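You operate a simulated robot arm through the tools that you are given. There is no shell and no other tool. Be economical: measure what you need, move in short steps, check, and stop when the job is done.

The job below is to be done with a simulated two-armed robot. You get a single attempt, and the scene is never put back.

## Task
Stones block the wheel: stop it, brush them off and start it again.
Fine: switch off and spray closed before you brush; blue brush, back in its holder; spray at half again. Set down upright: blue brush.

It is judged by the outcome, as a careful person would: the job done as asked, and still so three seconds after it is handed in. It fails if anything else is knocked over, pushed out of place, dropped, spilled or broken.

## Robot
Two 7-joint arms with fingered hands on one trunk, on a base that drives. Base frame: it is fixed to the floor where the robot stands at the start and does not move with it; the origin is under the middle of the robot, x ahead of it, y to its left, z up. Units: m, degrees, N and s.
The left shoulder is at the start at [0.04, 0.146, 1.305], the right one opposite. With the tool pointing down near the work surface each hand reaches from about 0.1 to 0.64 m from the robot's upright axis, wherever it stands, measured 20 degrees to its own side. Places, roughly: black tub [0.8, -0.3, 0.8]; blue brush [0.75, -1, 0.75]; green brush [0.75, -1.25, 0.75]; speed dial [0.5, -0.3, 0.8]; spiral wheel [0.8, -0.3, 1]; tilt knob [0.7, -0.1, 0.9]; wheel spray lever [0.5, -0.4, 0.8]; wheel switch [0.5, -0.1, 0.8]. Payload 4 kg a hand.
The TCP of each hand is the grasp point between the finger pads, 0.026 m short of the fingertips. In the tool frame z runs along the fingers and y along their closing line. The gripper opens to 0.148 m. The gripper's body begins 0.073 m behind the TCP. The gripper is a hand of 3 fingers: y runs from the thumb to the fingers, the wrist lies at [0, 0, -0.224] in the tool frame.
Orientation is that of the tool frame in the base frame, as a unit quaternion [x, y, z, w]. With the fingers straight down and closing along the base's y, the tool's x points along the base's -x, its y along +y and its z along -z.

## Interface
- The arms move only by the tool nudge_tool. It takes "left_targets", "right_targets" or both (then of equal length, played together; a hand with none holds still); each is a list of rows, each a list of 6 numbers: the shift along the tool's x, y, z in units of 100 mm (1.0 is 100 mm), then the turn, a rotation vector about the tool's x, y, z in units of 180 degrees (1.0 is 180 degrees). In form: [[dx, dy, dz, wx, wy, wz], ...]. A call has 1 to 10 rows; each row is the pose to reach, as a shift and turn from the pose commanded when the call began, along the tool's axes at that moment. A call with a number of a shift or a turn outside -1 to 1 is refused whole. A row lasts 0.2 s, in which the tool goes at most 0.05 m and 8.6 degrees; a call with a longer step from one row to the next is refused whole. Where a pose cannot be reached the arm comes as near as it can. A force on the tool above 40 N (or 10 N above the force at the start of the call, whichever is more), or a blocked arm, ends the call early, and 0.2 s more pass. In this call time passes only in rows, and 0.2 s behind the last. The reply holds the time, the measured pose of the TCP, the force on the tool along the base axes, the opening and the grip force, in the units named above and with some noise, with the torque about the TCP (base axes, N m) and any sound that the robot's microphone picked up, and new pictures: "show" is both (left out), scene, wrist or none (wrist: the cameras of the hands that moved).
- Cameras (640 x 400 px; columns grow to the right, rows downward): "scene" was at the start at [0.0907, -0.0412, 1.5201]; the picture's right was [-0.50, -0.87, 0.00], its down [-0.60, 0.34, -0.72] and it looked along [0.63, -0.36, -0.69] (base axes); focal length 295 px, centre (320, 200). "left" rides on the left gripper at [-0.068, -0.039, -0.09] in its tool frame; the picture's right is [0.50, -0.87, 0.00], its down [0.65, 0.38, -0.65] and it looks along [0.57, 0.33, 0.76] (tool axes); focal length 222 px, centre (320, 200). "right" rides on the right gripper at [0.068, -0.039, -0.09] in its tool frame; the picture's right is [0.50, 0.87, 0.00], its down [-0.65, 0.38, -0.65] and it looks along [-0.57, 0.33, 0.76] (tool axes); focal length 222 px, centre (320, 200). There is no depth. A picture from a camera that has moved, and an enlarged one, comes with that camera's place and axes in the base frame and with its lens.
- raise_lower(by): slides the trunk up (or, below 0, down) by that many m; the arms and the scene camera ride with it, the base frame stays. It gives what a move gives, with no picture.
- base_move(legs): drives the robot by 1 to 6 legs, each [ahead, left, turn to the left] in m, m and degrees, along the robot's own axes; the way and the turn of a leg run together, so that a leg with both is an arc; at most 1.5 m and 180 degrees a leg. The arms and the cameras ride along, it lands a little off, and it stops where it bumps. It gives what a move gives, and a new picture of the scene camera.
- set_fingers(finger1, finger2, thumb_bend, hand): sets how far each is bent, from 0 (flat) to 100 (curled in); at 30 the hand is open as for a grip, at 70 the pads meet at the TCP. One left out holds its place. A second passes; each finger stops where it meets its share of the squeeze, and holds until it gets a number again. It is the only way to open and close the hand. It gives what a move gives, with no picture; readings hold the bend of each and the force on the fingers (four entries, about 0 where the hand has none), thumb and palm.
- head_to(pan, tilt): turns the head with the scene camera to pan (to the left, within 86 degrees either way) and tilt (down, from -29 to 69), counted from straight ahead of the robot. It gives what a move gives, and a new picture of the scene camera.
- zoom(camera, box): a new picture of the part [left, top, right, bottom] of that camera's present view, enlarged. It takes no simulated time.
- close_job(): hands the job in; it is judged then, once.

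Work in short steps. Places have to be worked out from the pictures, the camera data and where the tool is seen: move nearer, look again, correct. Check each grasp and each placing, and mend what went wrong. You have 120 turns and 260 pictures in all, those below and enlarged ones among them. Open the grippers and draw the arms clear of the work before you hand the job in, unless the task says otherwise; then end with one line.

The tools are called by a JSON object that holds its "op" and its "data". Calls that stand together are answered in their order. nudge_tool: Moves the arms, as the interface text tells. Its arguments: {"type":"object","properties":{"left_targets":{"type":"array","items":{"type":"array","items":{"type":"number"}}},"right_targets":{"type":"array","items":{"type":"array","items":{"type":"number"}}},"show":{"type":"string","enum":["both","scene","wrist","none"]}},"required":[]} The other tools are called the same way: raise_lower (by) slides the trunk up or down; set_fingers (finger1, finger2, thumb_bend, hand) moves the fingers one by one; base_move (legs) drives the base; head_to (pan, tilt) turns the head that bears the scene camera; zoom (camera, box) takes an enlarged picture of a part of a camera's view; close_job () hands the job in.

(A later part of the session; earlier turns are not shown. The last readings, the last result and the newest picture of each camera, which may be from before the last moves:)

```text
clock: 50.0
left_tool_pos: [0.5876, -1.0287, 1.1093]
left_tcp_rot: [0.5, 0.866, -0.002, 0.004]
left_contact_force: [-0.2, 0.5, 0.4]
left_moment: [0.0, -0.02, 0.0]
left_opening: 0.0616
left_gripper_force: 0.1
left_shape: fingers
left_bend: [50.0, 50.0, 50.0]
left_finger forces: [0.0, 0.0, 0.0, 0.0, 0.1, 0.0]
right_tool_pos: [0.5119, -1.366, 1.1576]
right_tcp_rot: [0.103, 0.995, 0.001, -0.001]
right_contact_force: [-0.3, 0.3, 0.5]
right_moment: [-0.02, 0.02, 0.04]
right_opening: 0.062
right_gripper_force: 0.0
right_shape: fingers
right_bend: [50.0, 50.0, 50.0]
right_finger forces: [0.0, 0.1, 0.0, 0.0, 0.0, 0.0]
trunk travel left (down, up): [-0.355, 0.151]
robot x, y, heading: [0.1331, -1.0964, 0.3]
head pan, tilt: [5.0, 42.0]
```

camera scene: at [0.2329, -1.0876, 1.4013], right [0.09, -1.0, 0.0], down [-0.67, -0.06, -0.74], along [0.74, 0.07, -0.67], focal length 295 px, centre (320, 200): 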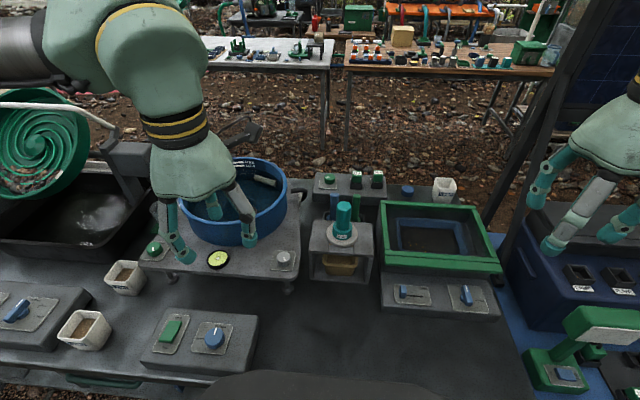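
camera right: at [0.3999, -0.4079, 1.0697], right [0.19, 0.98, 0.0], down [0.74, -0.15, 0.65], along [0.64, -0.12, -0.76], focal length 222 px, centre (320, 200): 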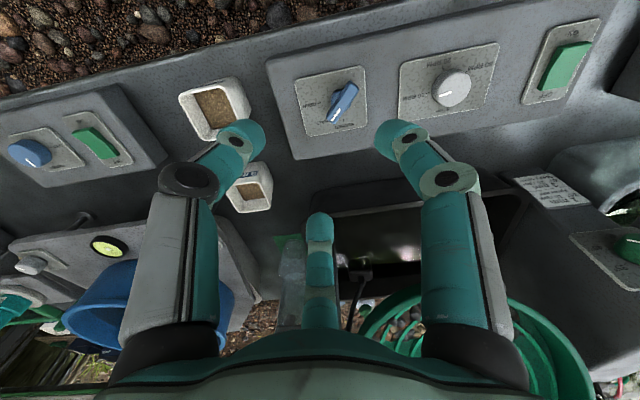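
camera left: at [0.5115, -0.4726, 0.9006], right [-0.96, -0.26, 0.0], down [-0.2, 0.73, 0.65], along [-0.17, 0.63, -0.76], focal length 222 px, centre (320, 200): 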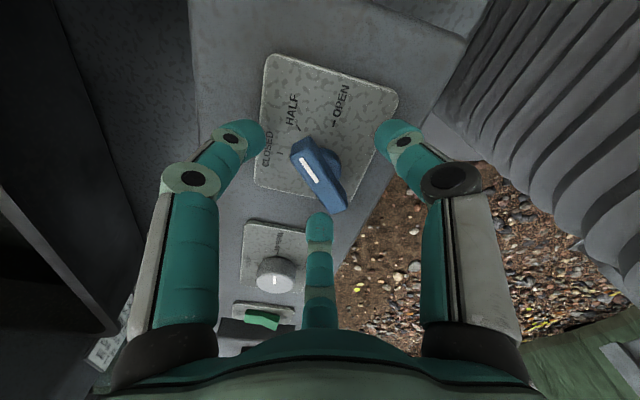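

{"op": "nudge_tool", "data": {"left_targets": [[-0.2, 0.2, 0, -0.04, -0.023, 0], [-0.4, 0.4, 0, -0.08, -0.046, 0], [-0.55, 0.6, 0, -0.12, -0.069, 0], [-0.7, 0.8, 0, -0.12, -0.069, 0]], "show": "both"}}

```text
clock: 51.0
left_tool_pos: [0.6933, -1.0483, 1.11]
left_tcp_rot: [0.486, 0.846, 0.108, 0.191]
left_contact_force: [0.3, -0.2, 0.0]
left_moment: [-0.03, 0.01, 0.03]
left_opening: 0.0615
left_gripper_force: 0.1
left_shape: fingers
left_bend: [50.0, 50.0, 50.0]
left_finger forces: [0.1, 0.0, 0.1, 0.1, 0.1, 0.0]
right_tool_pos: [0.5125, -1.3659, 1.1568]
right_tcp_rot: [0.104, 0.995, 0.001, -0.001]
right_contact_force: [0.3, 0.2, -0.2]
right_moment: [0.04, 0.02, -0.03]
right_opening: 0.0619
right_gripper_force: 0.1
right_shape: fingers
right_bend: [50.0, 50.0, 50.0]
right_finger forces: [0.0, 0.0, 0.1, 0.0, 0.0, 0.0]
trunk travel left (down, up): [-0.355, 0.151]
robot x, y, heading: [0.1344, -1.0963, 0.4]
head pan, tilt: [5.0, 42.0]
camera scene: at [0.2359, -1.0882, 1.401], right [0.09, -1.0, 0.0], down [-0.67, -0.06, -0.74], along [0.74, 0.07, -0.67], focal length 295 px, centre (320, 200)
camera left: at [0.6544, -1.1265, 1.1928], right [-0.9, -0.01, -0.43], down [-0.28, 0.76, 0.59], along [0.32, 0.65, -0.69], focal length 222 px, centre (320, 200)
```

scene: 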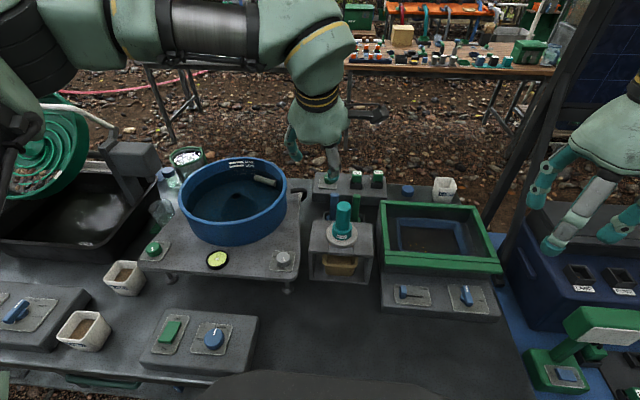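
left: 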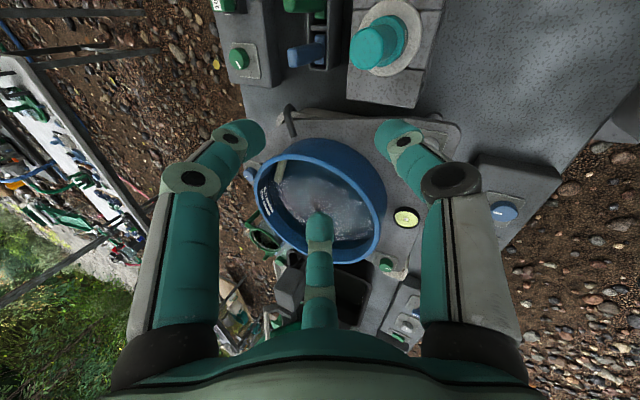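

{"op": "zoom", "data": {"camera": "left", "box": [220, 0, 460, 150]}}

```text
2.67 times, centred on (340, 75) of left
camera zoom: at [0.6544, -1.1265, 1.1928], right [-0.9, -0.01, -0.43], down [-0.28, 0.76, 0.59], along [0.32, 0.65, -0.69], focal length 592 px, centre (267, 533)
```

zoom: 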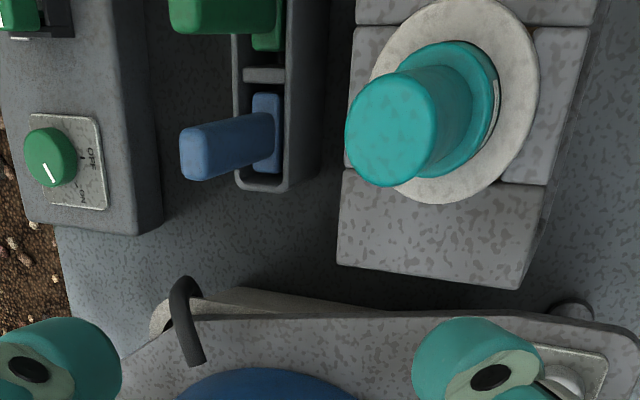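

Clear view: the blue handle is a flat block, top centre ≈[0.845,-1.077,0.88], base of handle z≈0.785. I move to above it with slightly less tilt.

{"op": "nudge_tool", "data": {"left_targets": [[-0.15, 0.12, 0.25, 0.01, 0.006, 0], [-0.3, 0.25, 0.5, 0.02, 0.012, 0], [-0.45, 0.37, 0.75, 0.034, 0.02, 0], [-0.6, 0.49, 1, 0.034, 0.02, 0]], "show": "wrist"}}

```text
clock: 52.0
left_tool_pos: [0.8017, -1.0754, 1.0511]
left_tcp_rot: [0.492, 0.857, 0.077, 0.137]
left_contact_force: [0.0, -0.5, -0.3]
left_moment: [-0.04, -0.01, 0.0]
left_opening: 0.0618
left_gripper_force: 0.0
left_shape: fingers
left_bend: [50.0, 50.0, 50.0]
left_finger forces: [0.0, 0.0, 0.0, 0.0, 0.0, 0.0]
right_tool_pos: [0.5132, -1.3653, 1.157]
right_tcp_rot: [0.103, 0.995, 0.001, -0.001]
right_contact_force: [0.3, 0.7, -0.2]
right_moment: [-0.01, -0.01, 0.02]
right_opening: 0.0617
right_gripper_force: 0.1
right_shape: fingers
right_bend: [50.0, 50.0, 50.0]
right_finger forces: [0.0, 0.0, 0.0, 0.0, 0.1, 0.0]
trunk travel left (down, up): [-0.355, 0.151]
robot x, y, heading: [0.1342, -1.0953, 0.0]
head pan, tilt: [5.0, 42.0]
camera left: at [0.7739, -1.1545, 1.1369], right [-0.95, 0.0, -0.31], down [-0.21, 0.76, 0.62], along [0.23, 0.65, -0.72], focal length 222 px, centre (320, 200)
```

left: 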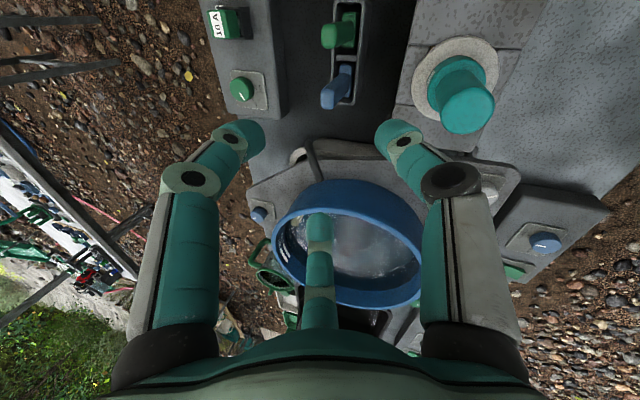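

{"op": "nudge_tool", "data": {"left_targets": [[-0.02, 0.03, 0.35, 0, 0, 0], [-0.05, 0.06, 0.7, 0, 0, 0], [-0.07, 0.09, 1.0, 0, 0, 0]], "show": "both"}}

{"op": "zoom", "data": {"camera": "scene", "box": [260, 110, 420, 260]}}

```text
clock: 52.8
left_tool_pos: [0.8418, -1.077, 0.959]
left_tcp_rot: [0.492, 0.856, 0.077, 0.138]
left_contact_force: [-0.7, 0.5, -0.2]
left_moment: [0.0, -0.04, -0.04]
left_opening: 0.0615
left_gripper_force: 0.0
left_shape: fingers
left_bend: [50.0, 50.0, 50.0]
left_finger forces: [0.0, 0.0, 0.0, 0.0, 0.0, 0.1]
right_tool_pos: [0.511, -1.3646, 1.1569]
right_tcp_rot: [0.103, 0.995, 0.001, -0.001]
right_contact_force: [-0.4, 0.5, 0.1]
right_moment: [-0.03, 0.01, -0.01]
right_opening: 0.0618
right_gripper_force: 0.0
right_shape: fingers
right_bend: [50.0, 50.0, 50.0]
right_finger forces: [0.0, 0.0, 0.1, 0.0, 0.0, 0.0]
trunk travel left (down, up): [-0.355, 0.151]
robot x, y, heading: [0.1297, -1.099, 0.6]
head pan, tilt: [5.0, 42.0]
camera scene: at [0.2352, -1.0879, 1.4011], right [0.09, -1.0, 0.0], down [-0.67, -0.06, -0.74], along [0.74, 0.07, -0.67], focal length 295 px, centre (320, 200)
camera left: at [0.8142, -1.1553, 1.0459], right [-0.95, -0.01, -0.31], down [-0.21, 0.76, 0.62], along [0.23, 0.65, -0.72], focal length 222 px, centre (320, 200)
```

scene: 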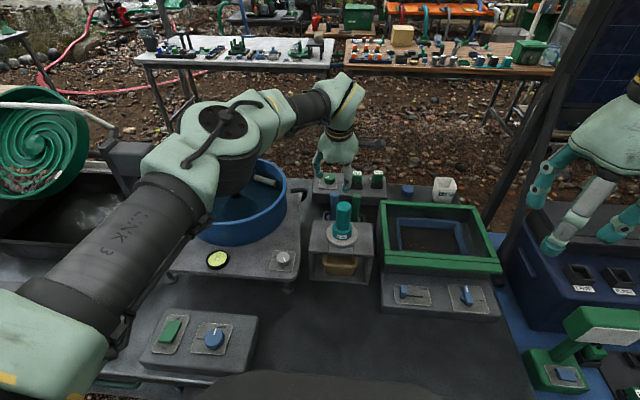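
left: 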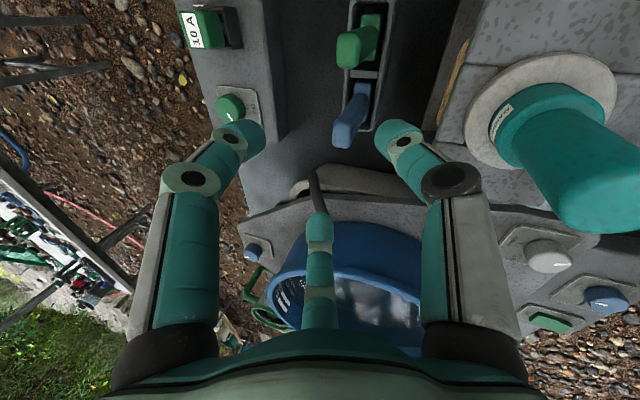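

```text
2.67 times, centred on (340, 185) of scene
camera zoom: at [0.2352, -1.0879, 1.4011], right [0.09, -1.0, 0.0], down [-0.67, -0.06, -0.74], along [0.74, 0.07, -0.67], focal length 787 px, centre (267, 240)
```

zoom: 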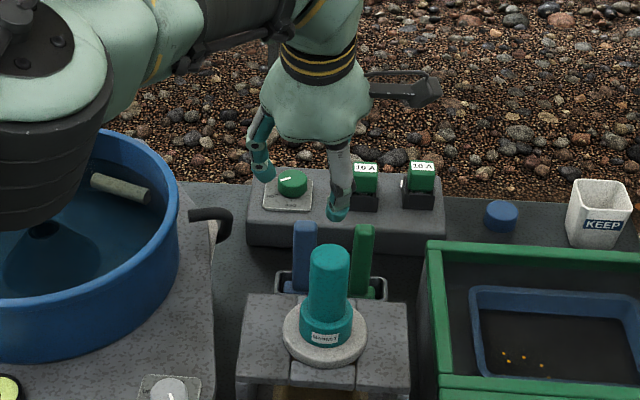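

Handle top centre re-measured ≈[0.847,-1.076]. Descend vertically half way, then recheck.

{"op": "nudge_tool", "data": {"left_targets": [[0.05, -0.08, 0.3, 0, 0, 0], [0.1, -0.15, 0.6, 0, 0, 0]], "show": "both"}}

```text
clock: 53.4
left_tool_pos: [0.8447, -1.0761, 0.8967]
left_tcp_rot: [0.491, 0.857, 0.078, 0.138]
left_contact_force: [-0.3, -0.8, -0.6]
left_moment: [0.0, -0.01, -0.02]
left_opening: 0.0617
left_gripper_force: 0.0
left_shape: fingers
left_bend: [50.0, 50.0, 50.0]
left_finger forces: [0.1, 0.0, 0.0, 0.0, 0.0, 0.1]
right_tool_pos: [0.5118, -1.3658, 1.1568]
right_tcp_rot: [0.103, 0.995, 0.001, 0.0]
right_contact_force: [0.5, -0.1, 0.2]
right_moment: [-0.02, -0.02, 0.03]
right_opening: 0.0618
right_gripper_force: 0.2
right_shape: fingers
right_bend: [50.0, 50.0, 50.0]
right_finger forces: [0.0, 0.0, 0.0, 0.1, 0.0, 0.1]
trunk travel left (down, up): [-0.355, 0.151]
robot x, y, heading: [0.1317, -1.0966, 0.1]
head pan, tilt: [5.0, 42.0]
camera scene: at [0.2356, -1.088, 1.401], right [0.09, -1.0, 0.0], down [-0.67, -0.06, -0.74], along [0.74, 0.07, -0.67], focal length 295 px, centre (320, 200)
camera left: at [0.8167, -1.1547, 0.9829], right [-0.95, -0.01, -0.31], down [-0.21, 0.76, 0.62], along [0.23, 0.65, -0.72], focal length 222 px, centre (320, 200)
```

scene: 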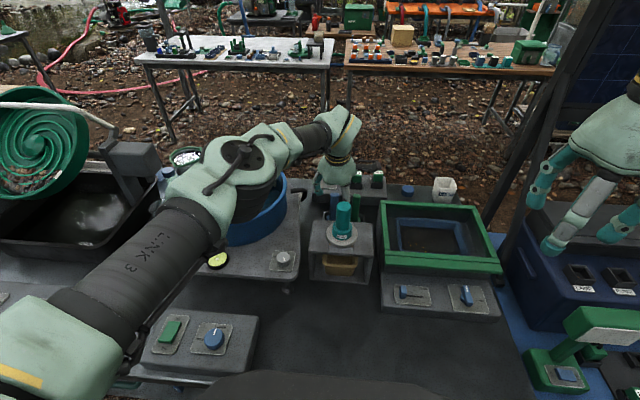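
left: 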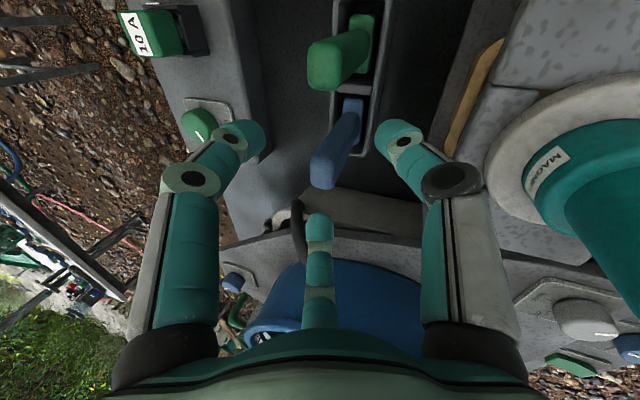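

Consistent solution: handle top [0.850,-1.075,0.87]; the elbow clears the bowl rim (~0.90). Final descent 5 cm, then close.

{"op": "nudge_tool", "data": {"left_targets": [[0.03, -0.05, 0.25, 0, 0, 0], [0.065, -0.105, 0.51, 0, 0, 0]], "show": "wrist"}}

```text
clock: 54.0
left_tool_pos: [0.8427, -1.0756, 0.8441]
left_tcp_rot: [0.492, 0.856, 0.077, 0.137]
left_contact_force: [-0.7, 0.4, -0.4]
left_moment: [0.0, 0.02, -0.03]
left_opening: 0.062
left_gripper_force: 0.1
left_shape: fingers
left_bend: [50.0, 50.0, 50.0]
left_finger forces: [0.0, 0.1, 0.1, 0.0, 0.0, 0.0]
left hand out of reach, approached as far as the arm can: row 2
right_tool_pos: [0.5124, -1.3647, 1.1572]
right_tcp_rot: [0.104, 0.995, 0.001, -0.001]
right_contact_force: [0.4, 0.5, 0.3]
right_moment: [0.04, -0.04, 0.0]
right_opening: 0.0616
right_gripper_force: 0.2
right_shape: fingers
right_bend: [50.0, 50.0, 50.0]
right_finger forces: [0.0, 0.0, 0.0, 0.1, 0.0, 0.0]
trunk travel left (down, up): [-0.355, 0.151]
robot x, y, heading: [0.1319, -1.0957, 0.3]
head pan, tilt: [5.0, 42.0]
camera left: at [0.8148, -1.1534, 0.93], right [-0.95, -0.01, -0.31], down [-0.21, 0.76, 0.62], along [0.23, 0.65, -0.72], focal length 222 px, centre (320, 200)
```

left: 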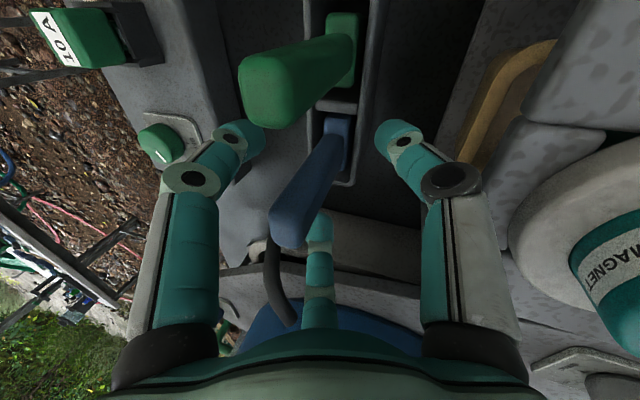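

The handle lies between the three fingers and the reach limit is just met. Close.

{"op": "set_fingers", "data": {"hand": "left", "finger1": 70, "finger2": 70, "thumb_bend": 70}}

{"op": "zoom", "data": {"camera": "left", "box": [140, 80, 460, 280]}}

```text
clock: 55.0
left_tool_pos: [0.8444, -1.0747, 0.8448]
left_tcp_rot: [0.491, 0.856, 0.078, 0.139]
left_contact_force: [-0.3, -0.8, 0.2]
left_moment: [0.0, 0.06, -0.02]
left_opening: 0.0153
left_gripper_force: 7.1
left_shape: fingers
left_bend: [64.0, 65.0, 66.0]
left_finger forces: [4.9, 4.7, 0.0, 0.0, 4.9, 0.0]
right_tool_pos: [0.5121, -1.3657, 1.1584]
right_tcp_rot: [0.103, 0.995, 0.001, 0.0]
right_contact_force: [1.0, 0.0, -0.5]
right_moment: [0.0, 0.01, -0.01]
right_opening: 0.0617
right_gripper_force: 0.1
right_shape: fingers
right_bend: [50.0, 50.0, 50.0]
right_finger forces: [0.0, 0.0, 0.0, 0.1, 0.1, 0.0]
trunk travel left (down, up): [-0.355, 0.151]
robot x, y, heading: [0.1325, -1.0912, -0.2]
head pan, tilt: [5.0, 42.0]
```

```text
2.00 times, centred on (300, 180) of left
camera zoom: at [0.8148, -1.1535, 0.9303], right [-0.95, -0.01, -0.31], down [-0.21, 0.76, 0.62], along [0.23, 0.65, -0.72], focal length 444 px, centre (360, 240)
```

zoom: 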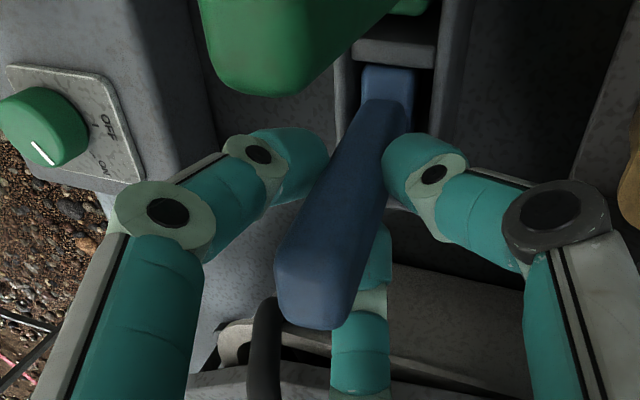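

Gripped. I squeeze a bit more, then lift straight up.

{"op": "set_fingers", "data": {"hand": "left", "finger1": 80, "finger2": 80, "thumb_bend": 80}}

{"op": "nudge_tool", "data": {"left_targets": [[-0.03, 0.05, -0.19, 0, 0, 0], [-0.06, 0.107, -0.38, 0, 0, 0], [-0.11, 0.19, -0.67, 0, 0, 0], [-0.16, 0.267, -0.953, 0, 0, 0]], "show": "both"}}

```text
clock: 56.0
left_tool_pos: [0.8426, -1.0739, 0.845]
left_tcp_rot: [0.491, 0.857, 0.078, 0.138]
left_contact_force: [-0.1, -0.3, 0.7]
left_moment: [0.02, 0.0, 0.03]
left_opening: 0.0139
left_gripper_force: 17.1
left_shape: fingers
left_bend: [62.0, 64.0, 67.0]
left_finger forces: [10.6, 11.1, 0.0, 0.1, 12.7, 0.1]
right_tool_pos: [0.5133, -1.3652, 1.157]
right_tcp_rot: [0.104, 0.995, 0.001, -0.001]
right_contact_force: [-0.3, -0.1, -0.2]
right_moment: [0.01, 0.03, 0.02]
right_opening: 0.0617
right_gripper_force: 0.0
right_shape: fingers
right_bend: [50.0, 50.0, 50.0]
right_finger forces: [0.0, 0.0, 0.1, 0.0, 0.0, 0.0]
trunk travel left (down, up): [-0.355, 0.151]
robot x, y, heading: [0.1355, -1.098, 0.5]
head pan, tilt: [5.0, 42.0]
```

```text
clock: 57.0
left_tool_pos: [0.8408, -1.0744, 0.9453]
left_tcp_rot: [0.491, 0.857, 0.078, 0.138]
left_contact_force: [-0.4, 0.5, -1.0]
left_moment: [0.03, 0.0, -0.02]
left_opening: 0.0139
left_gripper_force: 17.5
left_shape: fingers
left_bend: [62.0, 64.0, 67.0]
left_finger forces: [10.6, 10.8, 0.0, 0.0, 12.7, 0.0]
right_tool_pos: [0.5116, -1.3656, 1.1579]
right_tcp_rot: [0.103, 0.995, 0.001, -0.001]
right_contact_force: [0.2, -0.4, 0.2]
right_moment: [-0.02, -0.02, 0.01]
right_opening: 0.0617
right_gripper_force: 0.0
right_shape: fingers
right_bend: [50.0, 50.0, 50.0]
right_finger forces: [0.1, 0.0, 0.0, 0.0, 0.1, 0.0]
trunk travel left (down, up): [-0.355, 0.151]
robot x, y, heading: [0.1335, -1.0951, 0.4]
head pan, tilt: [5.0, 42.0]
camera scene: at [0.2344, -1.0876, 1.4011], right [0.09, -1.0, 0.0], down [-0.67, -0.06, -0.74], along [0.74, 0.07, -0.67], focal length 295 px, centre (320, 200)
camera left: at [0.8135, -1.1538, 1.0308], right [-0.95, -0.01, -0.31], down [-0.21, 0.76, 0.62], along [0.23, 0.65, -0.72], focal length 222 px, centre (320, 200)
```

scene: 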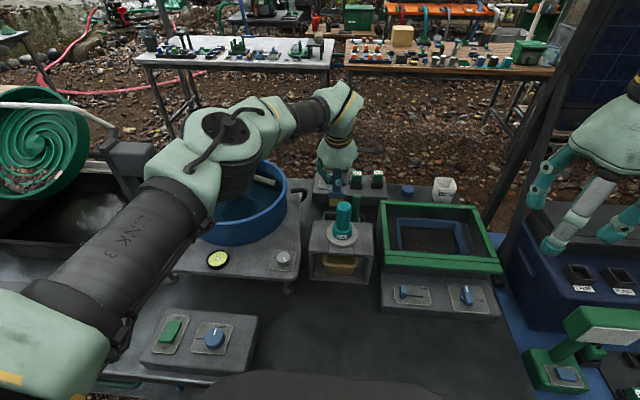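
left: 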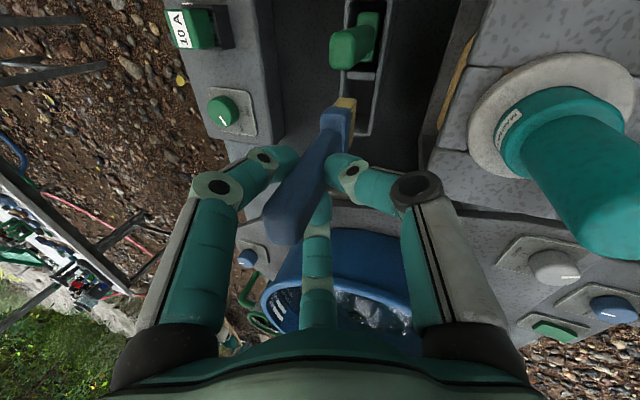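

The brush came out, tan bristles visible. Lift another 10 cm.

{"op": "nudge_tool", "data": {"left_targets": [[-0.06, 0.107, -0.38, 0, 0, 0], [-0.11, 0.19, -0.67, 0, 0, 0], [-0.16, 0.267, -0.953, 0, 0, 0]], "show": "both"}}

{"op": "zoom", "data": {"camera": "scene", "box": [260, 80, 420, 230]}}

{"op": "zoom", "data": {"camera": "left", "box": [200, 0, 460, 250]}}

```text
clock: 57.8
left_tool_pos: [0.842, -1.0745, 1.0448]
left_tcp_rot: [0.492, 0.856, 0.078, 0.139]
left_contact_force: [-0.4, -0.5, -0.6]
left_moment: [0.01, -0.02, -0.03]
left_opening: 0.0137
left_gripper_force: 16.9
left_shape: fingers
left_bend: [62.0, 64.0, 67.0]
left_finger forces: [10.6, 10.6, 0.1, 0.1, 12.8, 0.0]
right_tool_pos: [0.5103, -1.3636, 1.1572]
right_tcp_rot: [0.104, 0.995, 0.001, -0.001]
right_contact_force: [0.3, 0.4, -0.5]
right_moment: [-0.02, -0.01, 0.03]
right_opening: 0.0618
right_gripper_force: 0.0
right_shape: fingers
right_bend: [50.0, 50.0, 50.0]
right_finger forces: [0.1, 0.0, 0.0, 0.1, 0.0, 0.0]
trunk travel left (down, up): [-0.355, 0.151]
robot x, y, heading: [0.1322, -1.0912, 0.3]
head pan, tilt: [5.0, 42.0]
camera scene: at [0.2349, -1.0879, 1.4011], right [0.09, -1.0, 0.0], down [-0.67, -0.06, -0.74], along [0.74, 0.07, -0.67], focal length 295 px, centre (320, 200)
camera left: at [0.8138, -1.1532, 1.1307], right [-0.95, -0.01, -0.31], down [-0.21, 0.76, 0.62], along [0.23, 0.65, -0.72], focal length 222 px, centre (320, 200)
```

scene: 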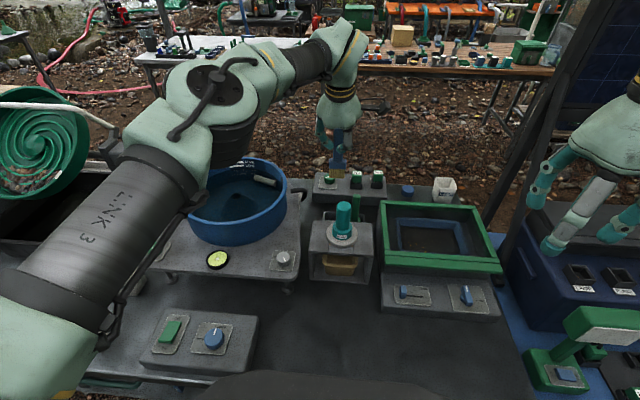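
left: 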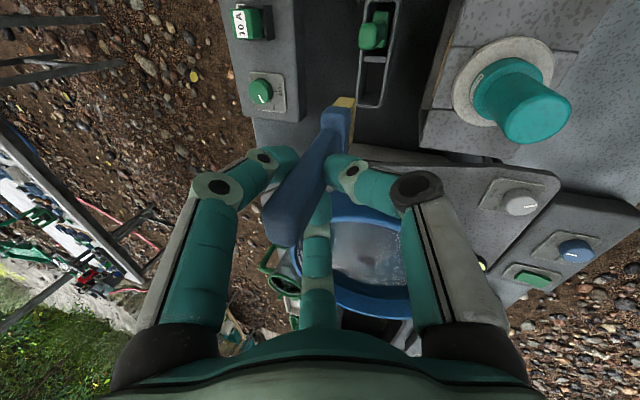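

```text
2.67 times, centred on (340, 155) of scene
camera zoom: at [0.2349, -1.0879, 1.4011], right [0.09, -1.0, 0.0], down [-0.67, -0.06, -0.74], along [0.74, 0.07, -0.67], focal length 787 px, centre (267, 320)
```

zoom: 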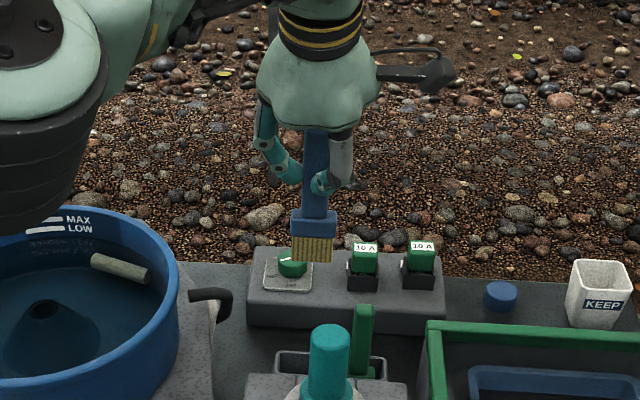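

```text
1.60 times, centred on (330, 125) of left
camera zoom: at [0.8138, -1.1532, 1.1307], right [-0.95, -0.01, -0.31], down [-0.21, 0.76, 0.62], along [0.23, 0.65, -0.72], focal length 355 px, centre (304, 320)
```

zoom: 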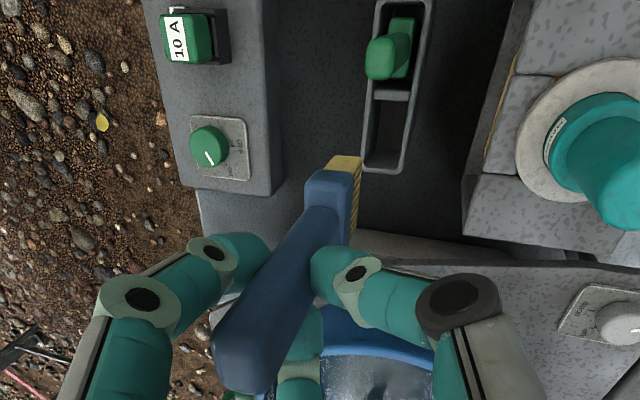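

Brush (head ~5 cm wide, bristle end ~0.11 m below the TCP) is held vertically. I retract it up and back in steps before driving to the wheel.

{"op": "nudge_tool", "data": {"left_targets": [[0.13, -0.23, -0.26, 0, 0, 0], [0.27, -0.46, -0.53, 0, 0, 0], [0.4, -0.69, -0.79, 0, 0, 0]], "show": "none"}}

{"op": "nudge_tool", "data": {"left_targets": [[0.22, -0.24, -0.1, 0, 0, 0], [0.43, -0.48, -0.2, 0, 0, 0], [0.65, -0.72, -0.31, 0, 0, 0]], "show": "none"}}

{"op": "nudge_tool", "data": {"left_targets": [[0.22, -0.24, -0.1, 0, 0, 0], [0.43, -0.48, -0.2, 0, 0, 0], [0.65, -0.72, -0.31, 0, 0, 0]], "show": "both"}}

```text
clock: 58.6
left_tool_pos: [0.7408, -1.0754, 1.0954]
left_tcp_rot: [0.492, 0.856, 0.077, 0.138]
left_contact_force: [0.2, -0.6, -1.4]
left_moment: [0.01, 0.01, 0.01]
left_opening: 0.0137
left_gripper_force: 17.2
left_shape: fingers
left_bend: [62.0, 64.0, 67.0]
left_finger forces: [10.7, 10.6, 0.1, 0.0, 12.8, 0.1]
right_tool_pos: [0.5109, -1.3653, 1.1579]
right_tcp_rot: [0.104, 0.995, 0.001, -0.001]
right_contact_force: [-0.6, 0.3, -0.6]
right_moment: [-0.01, 0.0, -0.03]
right_opening: 0.0617
right_gripper_force: 0.1
right_shape: fingers
right_bend: [50.0, 50.0, 50.0]
right_finger forces: [0.1, 0.0, 0.0, 0.0, 0.0, 0.0]
trunk travel left (down, up): [-0.355, 0.151]
robot x, y, heading: [0.1268, -1.0976, 0.3]
head pan, tilt: [5.0, 42.0]
```

```text
clock: 59.4
left_tool_pos: [0.6417, -1.055, 1.0945]
left_tcp_rot: [0.492, 0.856, 0.077, 0.138]
left_contact_force: [-0.3, 0.1, 0.0]
left_moment: [0.0, 0.0, 0.0]
left_opening: 0.0141
left_gripper_force: 17.3
left_shape: fingers
left_bend: [62.0, 64.0, 67.0]
left_finger forces: [10.8, 10.3, 0.0, 0.0, 12.9, 0.0]
right_tool_pos: [0.511, -1.3647, 1.1583]
right_tcp_rot: [0.104, 0.995, 0.002, 0.0]
right_contact_force: [-0.3, 0.1, 0.8]
right_moment: [0.02, 0.01, 0.0]
right_opening: 0.0619
right_gripper_force: 0.1
right_shape: fingers
right_bend: [50.0, 50.0, 50.0]
right_finger forces: [0.0, 0.0, 0.0, 0.0, 0.0, 0.0]
trunk travel left (down, up): [-0.355, 0.151]
robot x, y, heading: [0.1327, -1.0963, 0.4]
head pan, tilt: [5.0, 42.0]
```

```text
clock: 60.2
left_tool_pos: [0.5407, -1.0354, 1.0937]
left_tcp_rot: [0.491, 0.856, 0.077, 0.139]
left_contact_force: [0.3, -0.6, -1.2]
left_moment: [-0.02, -0.01, 0.0]
left_opening: 0.0138
left_gripper_force: 17.3
left_shape: fingers
left_bend: [62.0, 64.0, 67.0]
left_finger forces: [10.8, 10.0, 0.0, 0.1, 13.0, 0.0]
right_tool_pos: [0.5101, -1.3646, 1.1572]
right_tcp_rot: [0.103, 0.995, 0.001, 0.001]
right_contact_force: [0.3, 0.4, 0.4]
right_moment: [-0.01, 0.02, 0.02]
right_opening: 0.0618
right_gripper_force: 0.0
right_shape: fingers
right_bend: [50.0, 50.0, 50.0]
right_finger forces: [0.1, 0.1, 0.1, 0.0, 0.1, 0.0]
trunk travel left (down, up): [-0.355, 0.151]
robot x, y, heading: [0.137, -1.0917, 0.2]
head pan, tilt: [5.0, 42.0]
camera scene: at [0.2345, -1.0875, 1.4011], right [0.09, -1.0, 0.0], down [-0.67, -0.06, -0.74], along [0.74, 0.07, -0.67], focal length 295 px, centre (320, 200)
camera left: at [0.5132, -1.1133, 1.18], right [-0.95, -0.01, -0.31], down [-0.21, 0.76, 0.62], along [0.23, 0.65, -0.72], focal length 222 px, centre (320, 200)
```

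scene: 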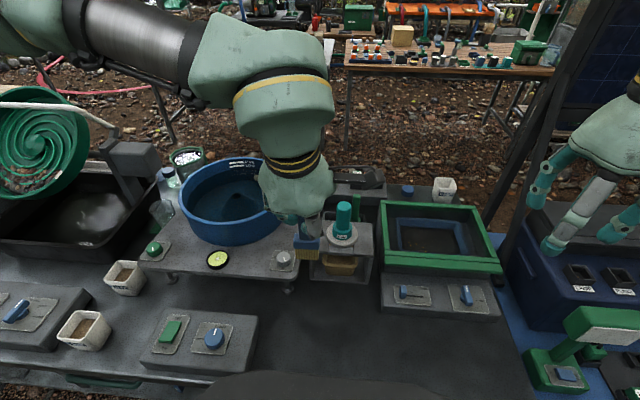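
left: 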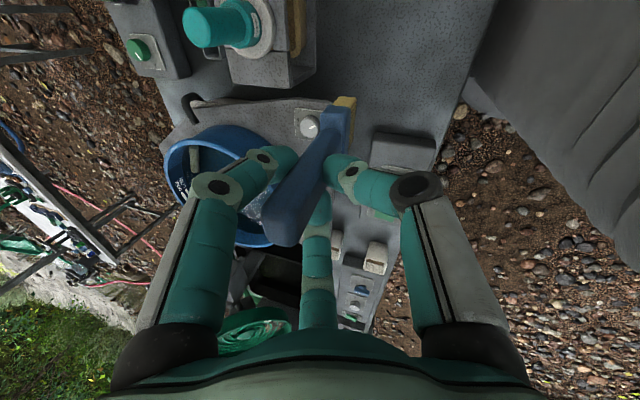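

Brush is secure. I drive back 0.15 m and left 0.65 m to face the wheel, then look at it.

{"op": "base_move", "data": {"legs": [[-0.15, 0, 0], [0, 0.65, 0]]}}

{"op": "head_to", "data": {"pan": 12, "tilt": 35}}

```text
clock: 64.8
left_tool_pos: [0.3833, -0.3807, 1.0945]
left_tcp_rot: [0.487, 0.859, 0.078, 0.138]
left_contact_force: [-0.6, -0.3, -0.4]
left_moment: [0.02, 0.02, -0.01]
left_opening: 0.0135
left_gripper_force: 17.1
left_shape: fingers
left_bend: [62.0, 64.0, 67.0]
left_finger forces: [10.9, 10.1, 0.1, 0.0, 13.0, 0.1]
right_tool_pos: [0.3558, -0.7106, 1.1574]
right_tcp_rot: [0.098, 0.995, 0.001, -0.001]
right_contact_force: [-0.3, -0.1, 0.6]
right_moment: [0.03, 0.03, 0.02]
right_opening: 0.0617
right_gripper_force: 0.0
right_shape: fingers
right_bend: [50.0, 50.0, 50.0]
right_finger forces: [0.0, 0.0, 0.0, 0.0, 0.0, 0.0]
trunk travel left (down, up): [-0.355, 0.151]
robot x, y, heading: [-0.0271, -0.4429, 0.9]
head pan, tilt: [5.0, 42.0]
camera scene: at [0.0761, -0.4365, 1.4011], right [0.1, -0.99, 0.0], down [-0.67, -0.07, -0.74], along [0.74, 0.08, -0.67], focal length 295 px, centre (320, 200)
```

scene: 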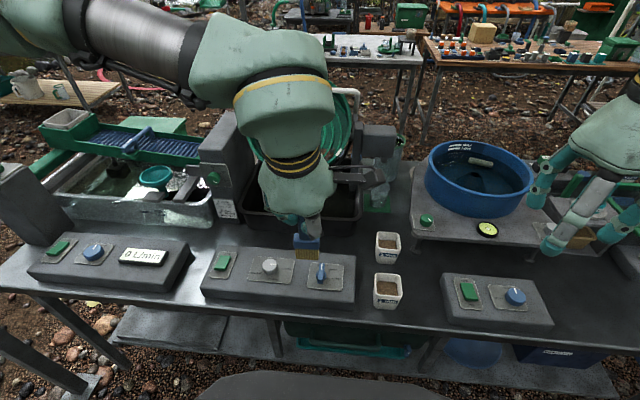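

```text
clock: 65.5
left_tool_pos: [0.3823, -0.3794, 1.0922]
left_tcp_rot: [0.487, 0.859, 0.079, 0.138]
left_contact_force: [-0.1, 0.3, -0.4]
left_moment: [-0.01, 0.02, -0.01]
left_opening: 0.0136
left_gripper_force: 17.3
left_shape: fingers
left_bend: [62.0, 64.0, 67.0]
left_finger forces: [10.9, 10.0, 0.1, 0.0, 13.1, 0.1]
right_tool_pos: [0.3558, -0.7098, 1.1575]
right_tcp_rot: [0.099, 0.995, 0.001, 0.0]
right_contact_force: [0.1, 0.6, 0.9]
right_moment: [-0.02, 0.04, -0.01]
right_opening: 0.0619
right_gripper_force: 0.1
right_shape: fingers
right_bend: [50.0, 50.0, 50.0]
right_finger forces: [0.0, 0.1, 0.0, 0.1, 0.1, 0.0]
trunk travel left (down, up): [-0.355, 0.151]
robot x, y, heading: [-0.0262, -0.4414, 0.5]
head pan, tilt: [12.0, 35.0]
camera scene: at [0.0787, -0.4243, 1.4115], right [0.22, -0.97, 0.0], down [-0.56, -0.13, -0.82], along [0.8, 0.18, -0.57], focal length 295 px, centre (320, 200)
```

scene: 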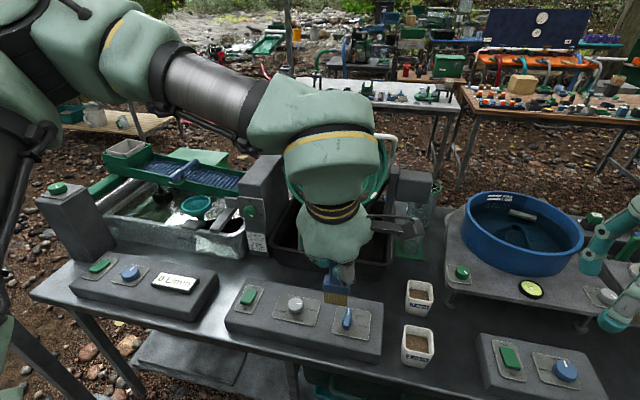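

The arm hides the wheel; I drive 0.22 m right so the head sees the wheel past the arm.

{"op": "base_move", "data": {"legs": [[0, -0.22, 0]]}}

{"op": "head_to", "data": {"pan": 25, "tilt": 30}}

```text
clock: 67.2
left_tool_pos: [0.386, -0.5947, 1.0925]
left_tcp_rot: [0.486, 0.859, 0.078, 0.138]
left_contact_force: [-0.1, 0.2, -1.1]
left_moment: [0.0, 0.0, -0.03]
left_opening: 0.0134
left_gripper_force: 17.2
left_shape: fingers
left_bend: [62.0, 64.0, 67.0]
left_finger forces: [11.0, 10.0, 0.0, 0.0, 13.0, 0.1]
right_tool_pos: [0.3593, -0.9257, 1.1575]
right_tcp_rot: [0.098, 0.995, 0.001, 0.0]
right_contact_force: [-0.3, 0.0, 0.1]
right_moment: [0.01, 0.0, -0.02]
right_opening: 0.0616
right_gripper_force: 0.2
right_shape: fingers
right_bend: [50.0, 50.0, 50.0]
right_finger forces: [0.0, 0.1, 0.0, 0.0, 0.0, 0.1]
trunk travel left (down, up): [-0.355, 0.151]
robot x, y, heading: [-0.025, -0.6631, 1.0]
head pan, tilt: [12.0, 35.0]
camera scene: at [0.0822, -0.6407, 1.4116], right [0.22, -0.97, 0.0], down [-0.56, -0.13, -0.82], along [0.8, 0.18, -0.57], focal length 295 px, centre (320, 200)
```

scene: 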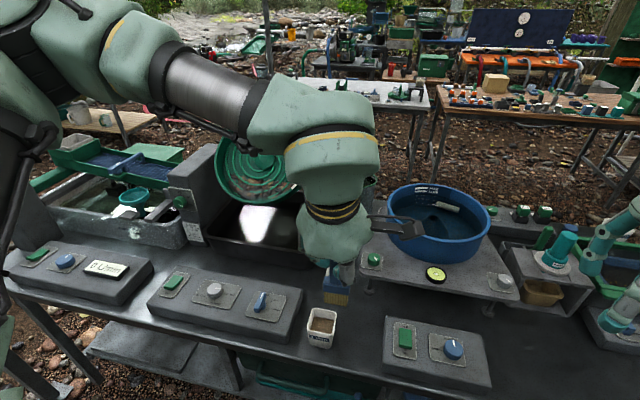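

```text
clock: 67.9
left_tool_pos: [0.3849, -0.5981, 1.0933]
left_tcp_rot: [0.486, 0.859, 0.079, 0.137]
left_contact_force: [-0.6, -0.3, 0.4]
left_moment: [0.02, 0.01, -0.02]
left_opening: 0.0135
left_gripper_force: 16.6
left_shape: fingers
left_bend: [62.0, 64.0, 67.0]
left_finger forces: [11.0, 10.1, 0.0, 0.0, 13.1, 0.0]
right_tool_pos: [0.3588, -0.9282, 1.1574]
right_tcp_rot: [0.098, 0.995, 0.002, -0.001]
right_contact_force: [-0.8, -0.4, 0.3]
right_moment: [0.03, 0.0, -0.03]
right_opening: 0.0615
right_gripper_force: 0.0
right_shape: fingers
right_bend: [50.0, 50.0, 50.0]
right_finger forces: [0.1, 0.0, 0.1, 0.1, 0.0, 0.0]
trunk travel left (down, up): [-0.355, 0.151]
robot x, y, heading: [-0.0214, -0.6631, 1.0]
head pan, tilt: [25.0, 30.0]
camera scene: at [0.0777, -0.6238, 1.4194], right [0.44, -0.9, 0.0], down [-0.45, -0.22, -0.87], along [0.78, 0.38, -0.5], focal length 295 px, centre (320, 200)
```

scene: 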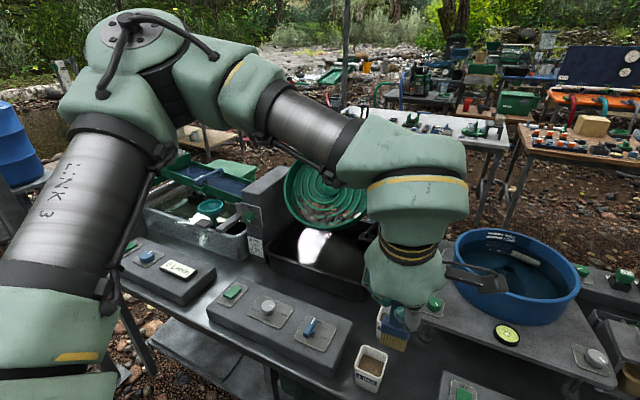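

From the earlier views the wheel plane lies ~30° from horizontal: hub ≈[0.82,-0.30,1.0], front lip ≈[0.67,-0.29,0.946], stones around x 0.72–0.78, y −0.20…−0.40, z≈0.94. I go back left, and tilt the brush ~30° forward so that it points onto the disc.

{"op": "base_move", "data": {"legs": [[0.05, 0.2, -1]]}}

{"op": "nudge_tool", "data": {"left_targets": [[0, 0, 0, -0.036, -0.021, 0], [0, 0, 0, -0.072, -0.042, 0], [0, 0, 0, -0.108, -0.063, 0], [0, 0, 0, -0.144, -0.084, 0]], "show": "both"}}

```text
clock: 69.6
left_tool_pos: [0.4349, -0.4076, 1.0938]
left_tcp_rot: [0.494, 0.855, 0.077, 0.138]
left_contact_force: [0.4, -0.1, -0.6]
left_moment: [0.01, 0.0, 0.01]
left_opening: 0.0136
left_gripper_force: 16.7
left_shape: fingers
left_bend: [62.0, 64.0, 67.0]
left_finger forces: [10.9, 10.1, 0.0, 0.0, 13.0, 0.1]
right_tool_pos: [0.4024, -0.7362, 1.1566]
right_tcp_rot: [0.108, 0.994, 0.002, 0.001]
right_contact_force: [-0.2, -0.6, 0.9]
right_moment: [0.0, -0.01, 0.0]
right_opening: 0.0618
right_gripper_force: 0.1
right_shape: fingers
right_bend: [50.0, 50.0, 50.0]
right_finger forces: [0.1, 0.1, 0.0, 0.0, 0.1, 0.0]
trunk travel left (down, up): [-0.355, 0.151]
robot x, y, heading: [0.0243, -0.4609, -0.1]
head pan, tilt: [25.0, 30.0]
camera scene: at [0.1263, -0.4263, 1.4195], right [0.42, -0.91, 0.0], down [-0.45, -0.21, -0.87], along [0.79, 0.36, -0.5], focal length 295 px, centre (320, 200)
```

scene: 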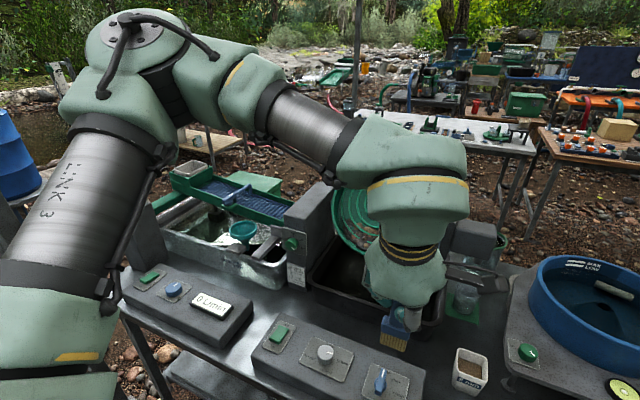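

```text
clock: 70.6
left_tool_pos: [0.4394, -0.4112, 1.0952]
left_tcp_rot: [0.457, 0.79, 0.202, 0.356]
left_contact_force: [-0.5, 1.0, -1.0]
left_moment: [0.03, 0.03, 0.01]
left_opening: 0.0134
left_gripper_force: 17.0
left_shape: fingers
left_bend: [62.0, 64.0, 72.0]
left_finger forces: [11.1, 9.8, 0.1, 0.1, 13.6, 0.0]
left hand out of reach, approached as far as the arm can: row 4
right_tool_pos: [0.4038, -0.7355, 1.1568]
right_tcp_rot: [0.107, 0.994, 0.002, -0.001]
right_contact_force: [0.1, 0.1, 0.7]
right_moment: [0.03, -0.01, 0.04]
right_opening: 0.062
right_gripper_force: 0.1
right_shape: fingers
right_bend: [50.0, 50.0, 50.0]
right_finger forces: [0.0, 0.0, 0.0, 0.0, 0.0, 0.1]
trunk travel left (down, up): [-0.355, 0.151]
robot x, y, heading: [0.0262, -0.462, 0.0]
head pan, tilt: [25.0, 30.0]
camera scene: at [0.1265, -0.4259, 1.4195], right [0.42, -0.91, 0.0], down [-0.45, -0.21, -0.87], along [0.79, 0.36, -0.5], focal length 295 px, centre (320, 200)
camera left: at [0.3725, -0.4888, 1.1558], right [-0.67, 0.0, -0.75], down [-0.48, 0.76, 0.43], along [0.57, 0.65, -0.51], focal length 222 px, centre (320, 200)
```

scene: 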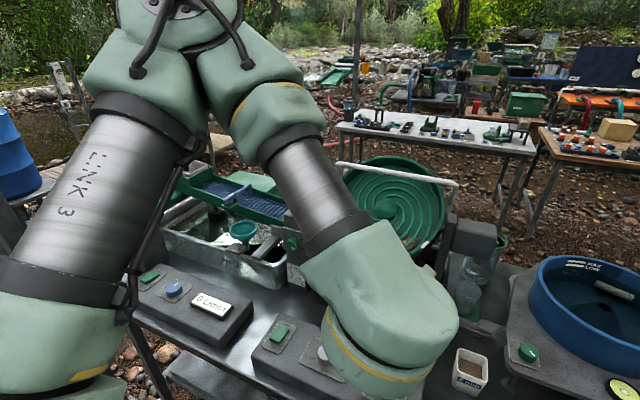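
left: 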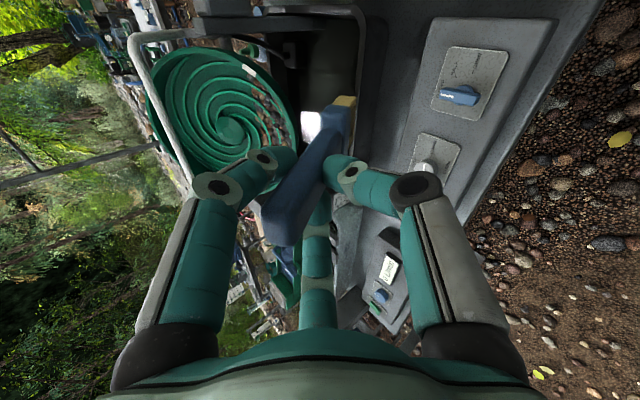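

{"op": "zoom", "data": {"camera": "left", "box": [100, 0, 400, 188]}}

{"op": "zoom", "data": {"camera": "scene", "box": [320, 140, 520, 280]}}

```text
2.13 times, centred on (250, 94) of left
camera zoom: at [0.3725, -0.4888, 1.1558], right [-0.67, 0.0, -0.75], down [-0.48, 0.76, 0.43], along [0.57, 0.65, -0.51], focal length 473 px, centre (469, 426)
```

zoom: 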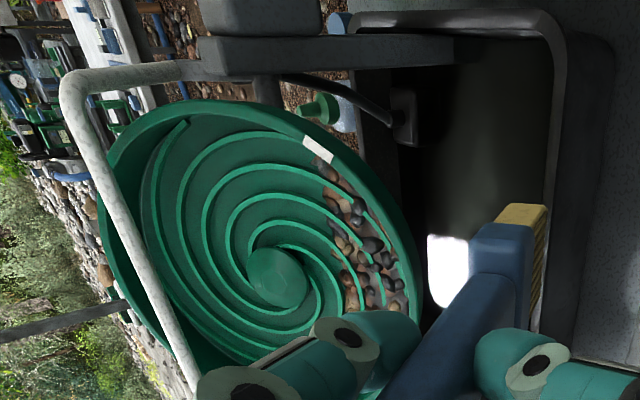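

```text
2.86 times, centred on (420, 210) of scene
camera zoom: at [0.1265, -0.4259, 1.4195], right [0.42, -0.91, 0.0], down [-0.45, -0.21, -0.87], along [0.79, 0.36, -0.5], focal length 844 px, centre (34, 171)
```

zoom: 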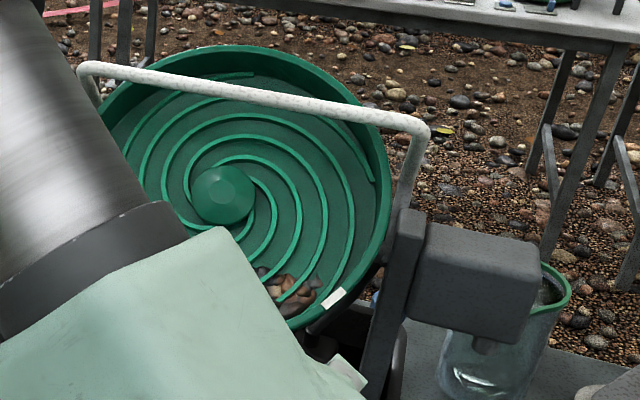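

Triangulated: hub [0.811,-0.307,1.005], spray bar along y at x≈0.787, z≈1.115 (y −0.17…−0.46), stones arc through [0.77,-0.40], [0.745,-0.345], [0.72,-0.29]. I move the bristle tip to ≈[0.735,-0.345,1.02], staying in front of the bar.

{"op": "nudge_tool", "data": {"left_targets": [[-0.05, 0.3, 0.27, 0, 0, 0], [-0.09, 0.6, 0.54, 0, 0, 0], [-0.14, 0.91, 0.81, 0, 0, 0]], "show": "both"}}

```text
clock: 71.4
left_tool_pos: [0.5609, -0.3751, 1.1026]
left_tcp_rot: [0.458, 0.79, 0.2, 0.355]
left_contact_force: [-0.2, -0.2, -0.7]
left_moment: [0.02, 0.02, 0.03]
left_opening: 0.0137
left_gripper_force: 17.7
left_shape: fingers
left_bend: [62.0, 64.0, 72.0]
left_finger forces: [11.1, 9.7, 0.0, 0.0, 13.7, 0.1]
right_tool_pos: [0.403, -0.7344, 1.1574]
right_tcp_rot: [0.107, 0.994, 0.0, -0.001]
right_contact_force: [0.3, 0.6, 0.2]
right_moment: [-0.04, 0.0, 0.01]
right_opening: 0.0617
right_gripper_force: 0.0
right_shape: fingers
right_bend: [50.0, 50.0, 50.0]
right_finger forces: [0.1, 0.1, 0.0, 0.0, 0.0, 0.0]
trunk travel left (down, up): [-0.355, 0.151]
robot x, y, heading: [0.0253, -0.4623, 0.3]
head pan, tilt: [25.0, 30.0]
camera scene: at [0.1276, -0.4236, 1.4193], right [0.42, -0.91, 0.0], down [-0.45, -0.21, -0.87], along [0.79, 0.36, -0.5], focal length 295 px, centre (320, 200)
camera left: at [0.4926, -0.4535, 1.1637], right [-0.67, 0.0, -0.74], down [-0.48, 0.76, 0.43], along [0.57, 0.65, -0.51], focal length 222 px, centre (320, 200)
```

scene: 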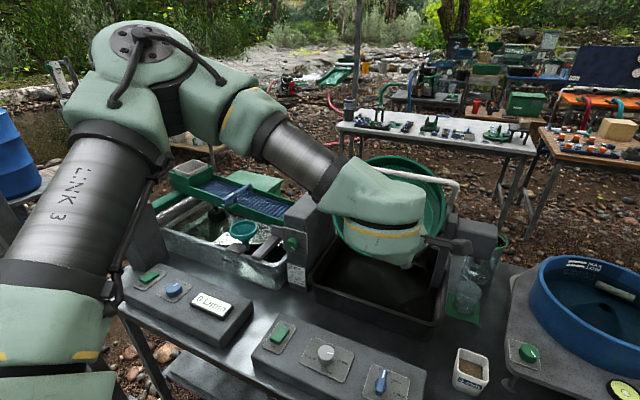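
left: 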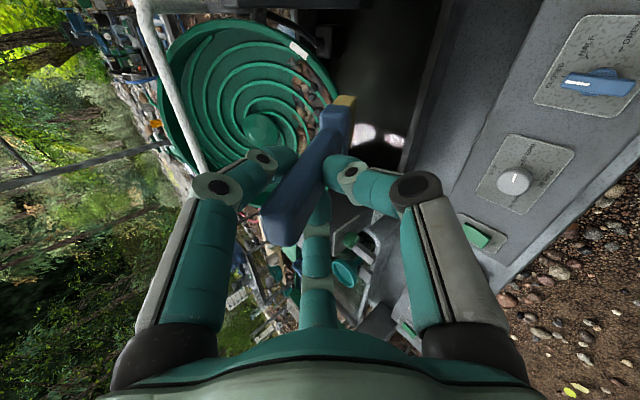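

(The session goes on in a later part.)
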